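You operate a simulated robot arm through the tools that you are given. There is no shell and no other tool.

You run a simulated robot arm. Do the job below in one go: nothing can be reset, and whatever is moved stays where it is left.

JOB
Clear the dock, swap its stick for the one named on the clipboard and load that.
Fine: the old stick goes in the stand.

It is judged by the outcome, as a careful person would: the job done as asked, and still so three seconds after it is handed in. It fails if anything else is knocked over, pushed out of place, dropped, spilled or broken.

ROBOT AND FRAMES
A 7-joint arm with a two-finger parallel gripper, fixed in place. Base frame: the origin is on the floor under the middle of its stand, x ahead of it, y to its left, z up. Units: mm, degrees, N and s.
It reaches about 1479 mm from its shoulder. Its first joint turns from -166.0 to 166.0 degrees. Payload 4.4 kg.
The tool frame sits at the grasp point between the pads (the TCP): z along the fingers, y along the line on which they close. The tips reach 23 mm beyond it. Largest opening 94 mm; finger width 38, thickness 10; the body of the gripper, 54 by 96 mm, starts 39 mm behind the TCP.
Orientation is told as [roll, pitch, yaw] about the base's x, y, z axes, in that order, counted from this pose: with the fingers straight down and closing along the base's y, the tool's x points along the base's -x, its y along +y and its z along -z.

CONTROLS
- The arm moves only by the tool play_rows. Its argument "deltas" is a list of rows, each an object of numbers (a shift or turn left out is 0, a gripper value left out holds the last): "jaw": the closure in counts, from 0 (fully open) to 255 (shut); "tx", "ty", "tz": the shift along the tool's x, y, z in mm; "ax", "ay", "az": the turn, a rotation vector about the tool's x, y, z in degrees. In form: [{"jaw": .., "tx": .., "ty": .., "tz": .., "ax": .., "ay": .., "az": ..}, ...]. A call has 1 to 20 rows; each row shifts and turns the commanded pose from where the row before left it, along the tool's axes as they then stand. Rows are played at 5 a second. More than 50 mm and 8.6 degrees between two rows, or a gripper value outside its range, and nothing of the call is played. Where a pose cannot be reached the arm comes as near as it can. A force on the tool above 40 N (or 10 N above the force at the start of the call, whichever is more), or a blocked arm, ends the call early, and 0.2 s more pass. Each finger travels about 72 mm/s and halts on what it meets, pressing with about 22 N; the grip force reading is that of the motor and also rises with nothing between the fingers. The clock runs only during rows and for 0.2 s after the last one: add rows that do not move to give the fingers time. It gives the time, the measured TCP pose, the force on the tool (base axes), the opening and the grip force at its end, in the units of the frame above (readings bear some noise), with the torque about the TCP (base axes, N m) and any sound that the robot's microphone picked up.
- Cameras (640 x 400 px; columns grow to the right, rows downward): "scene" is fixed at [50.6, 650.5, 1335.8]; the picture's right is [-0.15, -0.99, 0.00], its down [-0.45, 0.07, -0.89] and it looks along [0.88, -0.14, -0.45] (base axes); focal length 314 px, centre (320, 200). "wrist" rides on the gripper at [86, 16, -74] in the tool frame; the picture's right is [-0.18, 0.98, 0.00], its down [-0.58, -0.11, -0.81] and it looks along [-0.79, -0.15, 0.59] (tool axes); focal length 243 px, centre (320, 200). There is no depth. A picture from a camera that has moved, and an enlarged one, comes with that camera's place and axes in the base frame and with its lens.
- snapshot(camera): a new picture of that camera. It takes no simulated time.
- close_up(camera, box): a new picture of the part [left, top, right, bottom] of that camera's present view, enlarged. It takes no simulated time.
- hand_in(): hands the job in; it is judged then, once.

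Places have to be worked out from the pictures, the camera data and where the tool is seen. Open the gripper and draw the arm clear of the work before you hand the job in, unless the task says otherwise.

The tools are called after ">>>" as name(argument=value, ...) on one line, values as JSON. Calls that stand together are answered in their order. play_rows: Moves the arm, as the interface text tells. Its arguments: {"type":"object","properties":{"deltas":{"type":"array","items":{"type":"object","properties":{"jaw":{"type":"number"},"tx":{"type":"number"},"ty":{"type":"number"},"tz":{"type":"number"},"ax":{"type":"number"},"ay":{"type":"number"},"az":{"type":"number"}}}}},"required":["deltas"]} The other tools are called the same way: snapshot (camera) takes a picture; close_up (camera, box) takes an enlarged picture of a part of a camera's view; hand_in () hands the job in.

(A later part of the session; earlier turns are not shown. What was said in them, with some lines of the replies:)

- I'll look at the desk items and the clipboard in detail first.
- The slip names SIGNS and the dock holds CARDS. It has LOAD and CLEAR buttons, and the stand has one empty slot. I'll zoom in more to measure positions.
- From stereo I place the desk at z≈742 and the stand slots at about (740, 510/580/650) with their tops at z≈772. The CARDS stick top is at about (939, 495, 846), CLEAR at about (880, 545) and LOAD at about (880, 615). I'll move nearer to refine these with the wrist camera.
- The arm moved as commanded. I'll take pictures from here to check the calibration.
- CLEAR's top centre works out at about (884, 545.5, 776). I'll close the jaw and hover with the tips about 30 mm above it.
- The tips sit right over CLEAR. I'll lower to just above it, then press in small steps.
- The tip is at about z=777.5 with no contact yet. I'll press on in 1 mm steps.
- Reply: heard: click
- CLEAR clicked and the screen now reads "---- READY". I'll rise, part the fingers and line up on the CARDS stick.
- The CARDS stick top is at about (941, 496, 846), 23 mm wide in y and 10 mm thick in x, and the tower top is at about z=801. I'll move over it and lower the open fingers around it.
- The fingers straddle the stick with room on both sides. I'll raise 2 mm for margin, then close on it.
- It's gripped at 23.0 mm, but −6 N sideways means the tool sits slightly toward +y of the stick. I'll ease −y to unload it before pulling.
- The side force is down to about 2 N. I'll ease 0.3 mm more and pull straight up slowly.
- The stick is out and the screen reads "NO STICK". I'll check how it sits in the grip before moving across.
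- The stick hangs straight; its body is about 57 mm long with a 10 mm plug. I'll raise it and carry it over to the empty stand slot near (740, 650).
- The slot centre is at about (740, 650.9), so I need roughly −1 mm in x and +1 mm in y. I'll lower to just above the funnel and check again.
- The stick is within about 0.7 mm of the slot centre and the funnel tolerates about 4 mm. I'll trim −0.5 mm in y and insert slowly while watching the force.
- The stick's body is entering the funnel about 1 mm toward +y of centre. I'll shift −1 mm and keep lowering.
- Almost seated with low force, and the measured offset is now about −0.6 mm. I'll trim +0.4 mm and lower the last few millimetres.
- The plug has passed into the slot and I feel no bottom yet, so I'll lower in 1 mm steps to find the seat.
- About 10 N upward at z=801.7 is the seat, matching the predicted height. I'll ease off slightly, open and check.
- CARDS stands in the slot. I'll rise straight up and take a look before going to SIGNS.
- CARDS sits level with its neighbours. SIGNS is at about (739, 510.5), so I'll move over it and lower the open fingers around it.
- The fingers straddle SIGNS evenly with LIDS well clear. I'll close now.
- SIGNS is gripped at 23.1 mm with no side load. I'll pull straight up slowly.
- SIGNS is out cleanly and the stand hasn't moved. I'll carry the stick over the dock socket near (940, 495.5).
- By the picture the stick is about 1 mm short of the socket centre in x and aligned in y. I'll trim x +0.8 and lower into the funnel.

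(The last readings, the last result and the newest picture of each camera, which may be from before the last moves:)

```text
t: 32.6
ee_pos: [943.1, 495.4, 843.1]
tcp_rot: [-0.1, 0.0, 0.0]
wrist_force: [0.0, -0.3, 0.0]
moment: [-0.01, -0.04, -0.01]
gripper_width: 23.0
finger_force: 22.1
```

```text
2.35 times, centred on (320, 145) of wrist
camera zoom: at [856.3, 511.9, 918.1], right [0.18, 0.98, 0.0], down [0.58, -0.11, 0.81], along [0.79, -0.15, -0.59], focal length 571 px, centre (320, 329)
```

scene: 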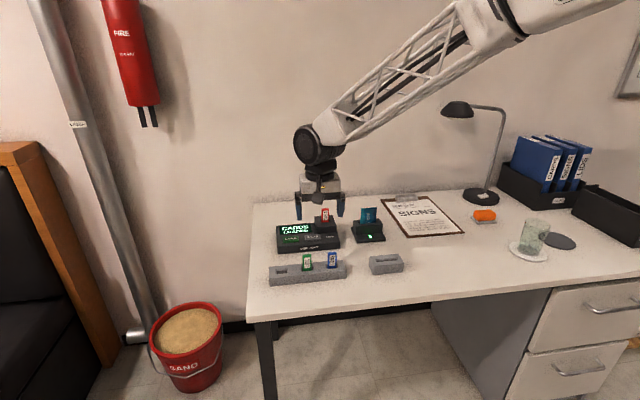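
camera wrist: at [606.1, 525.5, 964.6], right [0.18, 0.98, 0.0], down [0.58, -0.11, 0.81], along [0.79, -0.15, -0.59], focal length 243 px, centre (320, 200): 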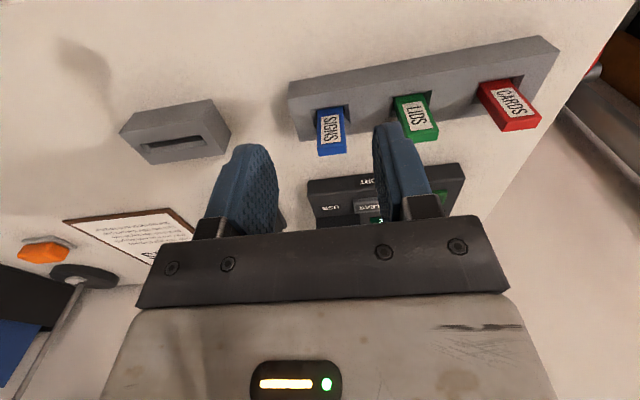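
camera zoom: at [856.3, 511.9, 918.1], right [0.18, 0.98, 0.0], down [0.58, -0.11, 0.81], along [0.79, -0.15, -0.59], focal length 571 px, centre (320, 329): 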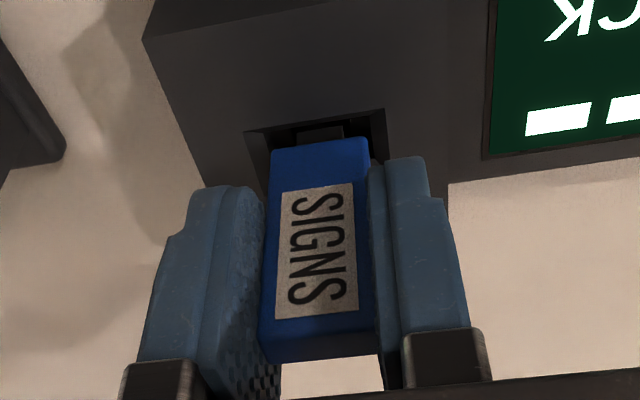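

The body is entering the funnel, about 0.5 mm toward +y. I'll trim that and continue in small steps to the seat near z=830.

>>> play_rows(deltas=[{"ty": -0.4, "tz": 2}, {"tz": 2}, {"tz": 2}, {"tz": 2}, {"tz": 2}, {}])

>>> close_up(camera="wrist", box=[230, 60, 410, 230])

>>> close_up(camera="scene", box=[260, 180, 372, 255])

```text
t: 34.0
ee_pos: [942.4, 494.2, 834.1]
tcp_rot: [0.0, -0.1, 0.0]
wrist_force: [8.2, -0.4, -2.4]
moment: [-0.02, -0.39, 0.02]
gripper_width: 23.0
finger_force: 21.9
```

```text
2.35 times, centred on (320, 145) of wrist
camera zoom: at [856.2, 511.3, 908.5], right [0.18, 0.98, 0.0], down [0.58, -0.11, 0.81], along [0.79, -0.15, -0.59], focal length 571 px, centre (320, 329)
```

zoom: 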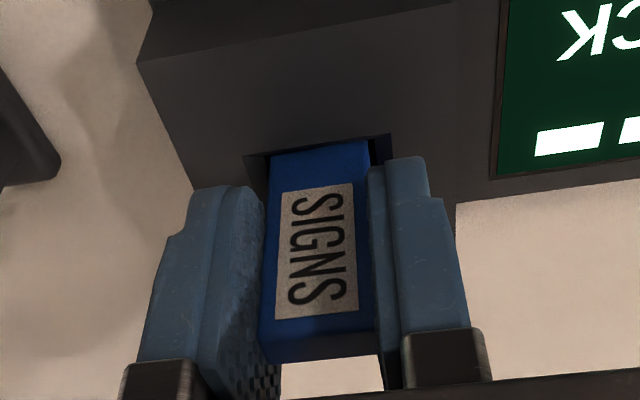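

```text
5.33 times, centred on (316, 218) of scene
camera zoom: at [50.6, 650.5, 1335.8], right [-0.15, -0.99, 0.0], down [-0.45, 0.07, -0.89], along [0.88, -0.14, -0.45], focal length 1675 px, centre (341, 107)
```

zoom: 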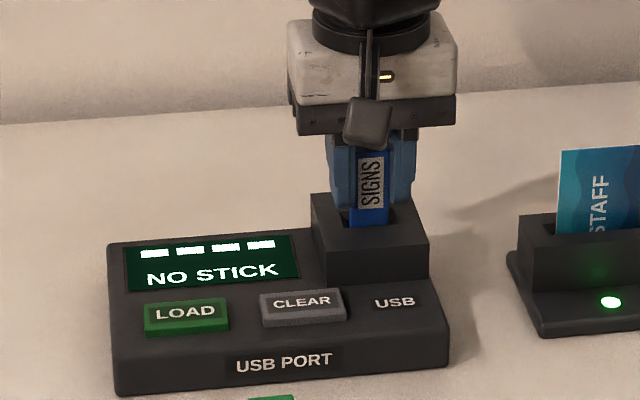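

An 8 N push in +x means the stick is bearing on the near side of the socket. I'll shift +x to relieve it before going deeper.

>>> play_rows(deltas=[{"tx": -0.8}, {}])

```text
t: 34.6
ee_pos: [942.5, 494.8, 833.9]
tcp_rot: [0.0, 0.0, 0.1]
wrist_force: [-0.1, 0.4, -0.7]
moment: [0.0, -0.04, 0.01]
gripper_width: 23.1
finger_force: 22.0
```

The side force is gone. I'll continue down in 1 mm steps.

>>> play_rows(deltas=[{"tz": 1}, {"tz": 1}, {"tz": 1}, {}])

```text
t: 35.6
ee_pos: [942.9, 496.3, 829.9]
tcp_rot: [0.0, 0.1, 0.0]
wrist_force: [0.8, -0.1, 0.6]
moment: [0.0, 0.02, 0.01]
gripper_width: 22.7
finger_force: 22.0
```

I'm at the expected depth with no bottom force yet, so I'll press gently further in 0.7 mm steps.

>>> play_rows(deltas=[{"tz": 0.7}, {"tz": 0.7}, {}])

>>> close_up(camera="scene", box=[260, 180, 372, 255])

```text
t: 36.4
ee_pos: [943.3, 494.3, 830.3]
tcp_rot: [0.0, 0.0, 0.0]
wrist_force: [0.0, -0.1, 0.9]
moment: [-0.02, -0.02, 0.01]
gripper_width: 23.0
finger_force: 22.2
```

```text
5.33 times, centred on (316, 218) of scene
camera zoom: at [50.6, 650.5, 1335.8], right [-0.15, -0.99, 0.0], down [-0.45, 0.07, -0.89], along [0.88, -0.14, -0.45], focal length 1675 px, centre (341, 107)
```

zoom: 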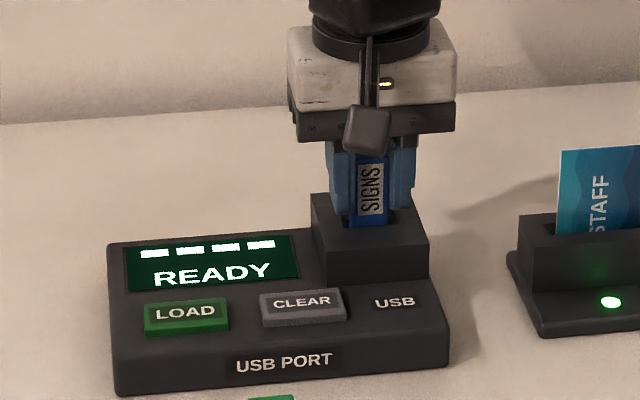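

The dock reads "READY", so it senses the stick. I'll press a bit more to be sure it is fully seated.

>>> play_rows(deltas=[{"tz": 0.7}, {"tz": 0.6}, {}])

```text
t: 37.2
ee_pos: [943.6, 493.6, 828.5]
tcp_rot: [0.0, -0.1, 0.0]
wrist_force: [-2.5, 0.3, 11.4]
moment: [0.0, 0.1, 0.0]
gripper_width: 22.9
finger_force: 21.8
```

About 11 N upward means it is bottomed out. I'll ease off, open the fingers and rise straight up.

>>> play_rows(deltas=[{"tz": -0.5}, {"jaw": 180}, {"jaw": 110}, {}, {}])

>>> close_up(camera="wrist", box=[210, 60, 430, 240])

```text
t: 38.4
ee_pos: [943.3, 494.9, 829.1]
tcp_rot: [0.0, 0.0, 0.1]
wrist_force: [-0.4, 0.8, 0.4]
moment: [0.01, 0.01, -0.01]
gripper_width: 53.3
finger_force: 0.0
```

```text
2.22 times, centred on (320, 150) of wrist
camera zoom: at [856.7, 511.5, 903.3], right [0.18, 0.98, 0.0], down [0.58, -0.11, 0.81], along [0.79, -0.15, -0.59], focal length 539 px, centre (320, 311)
```

zoom: 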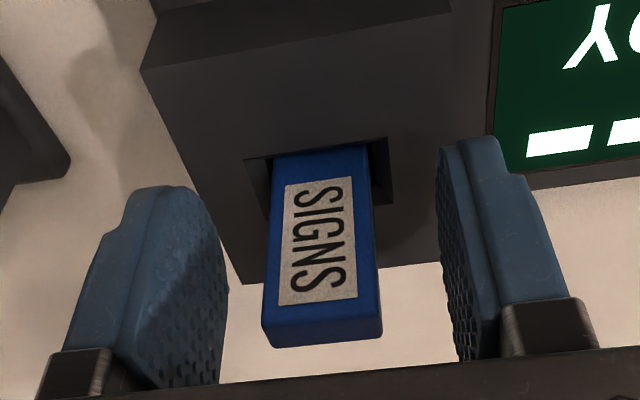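

SIGNS is released and upright. I'll rise clear, close the fingers and move above LOAD at about (884, 615.5).

>>> play_rows(deltas=[{"tz": -10}, {"tz": -20}, {"tz": -25}, {"tz": -20}, {"tx": 15, "ty": 30}, {"tx": 15, "ty": 30, "jaw": 255}, {"tx": 15, "ty": 30}, {"tx": 14.3, "ty": 30.5}, {"tz": 25}, {"tz": 25}, {"tz": 15}, {}])

>>> snapshot(camera="wrist")

>>> close_up(camera="scene", box=[260, 180, 372, 255])

```text
t: 41.0
ee_pos: [881.8, 616.5, 838.5]
tcp_rot: [-0.1, 0.1, 0.0]
wrist_force: [0.6, -0.3, -0.5]
moment: [0.04, 0.04, -0.01]
gripper_width: 0.0
finger_force: 22.0
```

```text
taken
camera wrist: at [796.6, 632.3, 913.9], right [0.18, 0.98, 0.0], down [0.58, -0.11, 0.81], along [0.79, -0.15, -0.59], focal length 243 px, centre (320, 200)
```

wrist: 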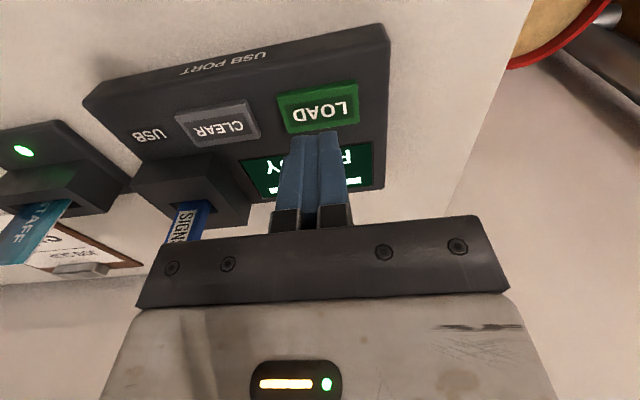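

```text
5.33 times, centred on (316, 218) of scene
camera zoom: at [50.6, 650.5, 1335.8], right [-0.15, -0.99, 0.0], down [-0.45, 0.07, -0.89], along [0.88, -0.14, -0.45], focal length 1675 px, centre (341, 107)
```

zoom: 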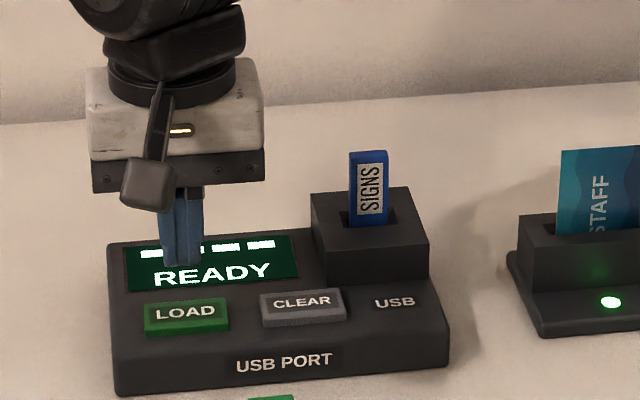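

LOAD lies directly under the tips. I'll lower to just above it and press in 1 mm steps.

>>> play_rows(deltas=[{"tz": 15, "tx": -1}, {"tz": 15, "tx": -1}, {"tz": 6}, {"tz": 1.5}, {"tz": 1.5}, {"tz": 1}, {"tz": 1}])

>>> close_up(camera="scene", box=[260, 180, 372, 255])

```text
t: 42.6
ee_pos: [884.8, 615.6, 797.5]
tcp_rot: [0.0, 0.0, 0.0]
wrist_force: [0.2, 0.7, 1.3]
moment: [-0.04, -0.03, 0.04]
gripper_width: 0.0
finger_force: 21.5
```

```text
5.33 times, centred on (316, 218) of scene
camera zoom: at [50.6, 650.5, 1335.8], right [-0.15, -0.99, 0.0], down [-0.45, 0.07, -0.89], along [0.88, -0.14, -0.45], focal length 1675 px, centre (341, 107)
```

zoom: 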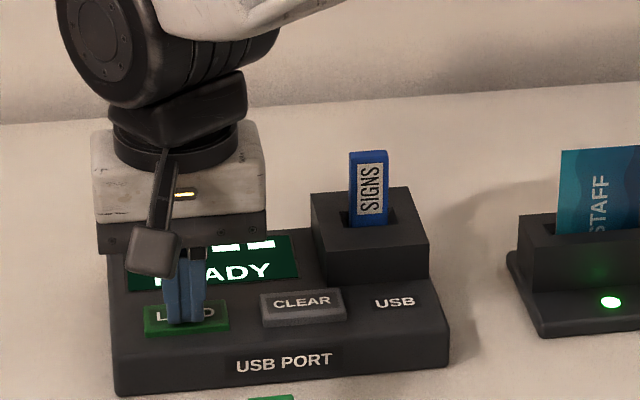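

I've made light contact but heard no click. I'll press on by 1 mm steps.

>>> play_rows(deltas=[{"tz": 1}, {"tz": 0.7}])

>>> close_up(camera="scene", box=[260, 180, 372, 255])

```text
t: 43.2
ee_pos: [884.4, 615.7, 796.5]
tcp_rot: [0.0, 0.0, 0.0]
wrist_force: [0.0, -0.4, 0.9]
moment: [0.0, 0.01, 0.02]
gripper_width: 0.0
finger_force: 21.8
heard: click
```

```text
5.33 times, centred on (316, 218) of scene
camera zoom: at [50.6, 650.5, 1335.8], right [-0.15, -0.99, 0.0], down [-0.45, 0.07, -0.89], along [0.88, -0.14, -0.45], focal length 1675 px, centre (341, 107)
```

zoom: 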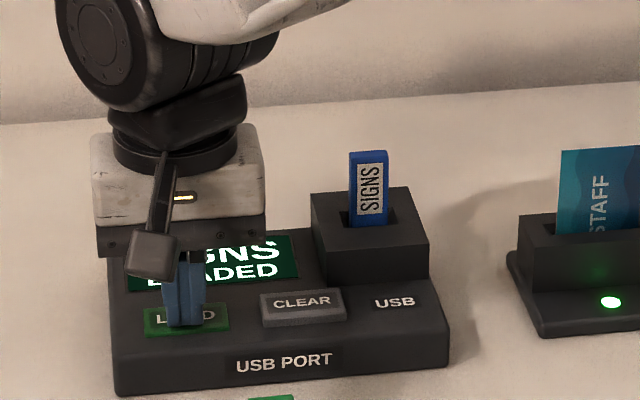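

It clicked and the screen shows "SIGNS LOADED". I'll rise straight up, back away and open the gripper.

>>> play_rows(deltas=[{"tz": -10}, {"tz": -25}, {"tz": -35}, {"tz": -40}, {"tz": -40}, {"tx": 35, "tz": -20}, {"tx": 40, "ty": -20, "jaw": 0}, {"tx": 40, "ty": -20}, {"tx": 40, "ty": -20}, {"tx": 40, "ty": -20}, {}, {}])

>>> snapshot(camera="scene")

>>> close_up(camera="scene", box=[260, 195, 420, 295])

```text
t: 45.8
ee_pos: [690.4, 533.7, 966.3]
tcp_rot: [0.0, 0.0, 0.0]
wrist_force: [0.4, 0.1, 0.8]
moment: [0.0, 0.04, 0.02]
gripper_width: 94.2
finger_force: 0.1
```

```text
taken
```

scene: 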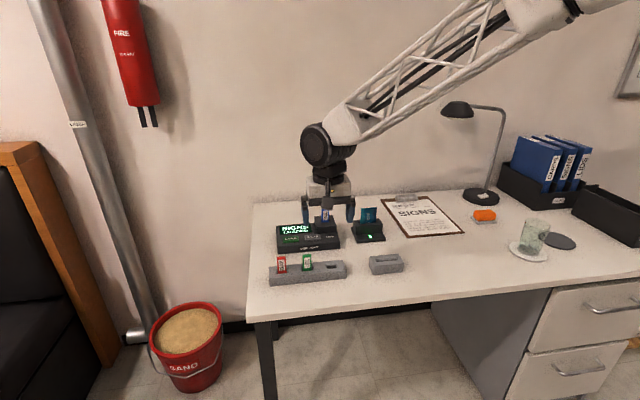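

```text
4.00 times, centred on (340, 245) of scene
camera zoom: at [50.6, 650.5, 1335.8], right [-0.15, -0.99, 0.0], down [-0.45, 0.07, -0.89], along [0.88, -0.14, -0.45], focal length 1256 px, centre (240, 20)
```

zoom: 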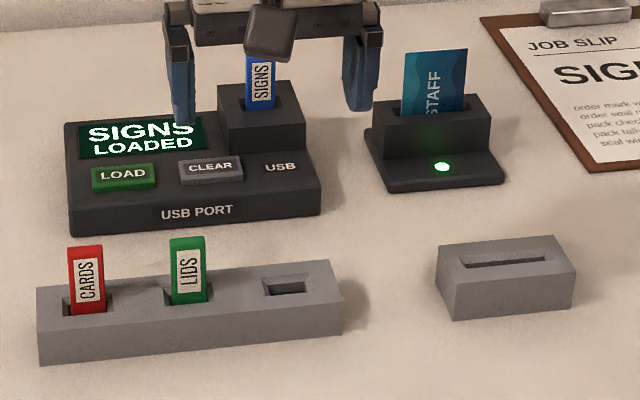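

The dock shows "SIGNS LOADED", CARDS and LIDS are in the stand, and everything else looks in place. I'll pull the arm back to about its starting position and check once more.

>>> play_rows(deltas=[{"tx": 25, "ty": -20, "tz": -25}, {"tx": 25, "ty": -20, "tz": -25}, {"tx": 25, "ty": -20, "tz": -25}, {"tx": 25, "ty": -20, "tz": -25}, {"tx": 25, "ty": -20, "tz": -25}, {"tx": 20, "ty": -20, "tz": -20}, {}, {}])

>>> close_up(camera="scene", box=[260, 195, 420, 295])

```text
t: 47.6
ee_pos: [545.8, 413.5, 1109.9]
tcp_rot: [0.0, 0.1, -0.1]
wrist_force: [-0.4, 0.3, -2.0]
moment: [-0.04, 0.02, -0.02]
gripper_width: 94.3
finger_force: 0.0
```

```text
4.00 times, centred on (340, 245) of scene
camera zoom: at [50.6, 650.5, 1335.8], right [-0.15, -0.99, 0.0], down [-0.45, 0.07, -0.89], along [0.88, -0.14, -0.45], focal length 1256 px, centre (240, 20)
```

zoom: 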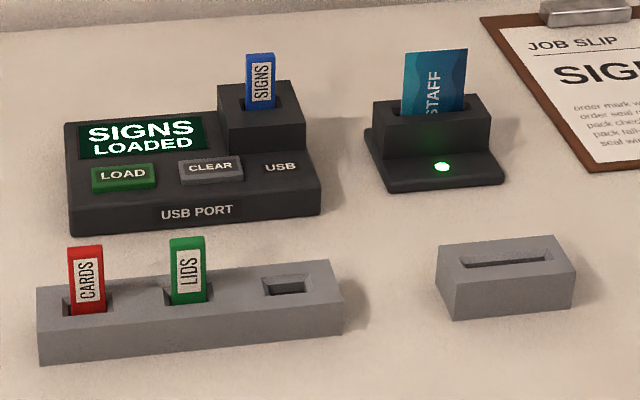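

The final picture shows SIGNS loaded, CARDS seated in the stand, the arm clear and the gripper open, so I'm handing in.

>>> hand_in()

```text
The job is handed in.
```

The job is done and handed in: the dock now holds the SIGNS stick named on the clipboard, and its screen reads "SIGNS LOADED".

- **Clear:** I pressed CLEAR first, and the screen changed to "READY" before I pulled the old stick.
- **Old stick:** CARDS is in the stand, in the slot that was empty.
- **New stick:** SIGNS came out of its own slot and is seated in the dock. I then pressed LOAD.

In the last picture LIDS, the STAFF card reader and the rest of the desk looked undisturbed. The arm is back near its starting position with the gripper open.
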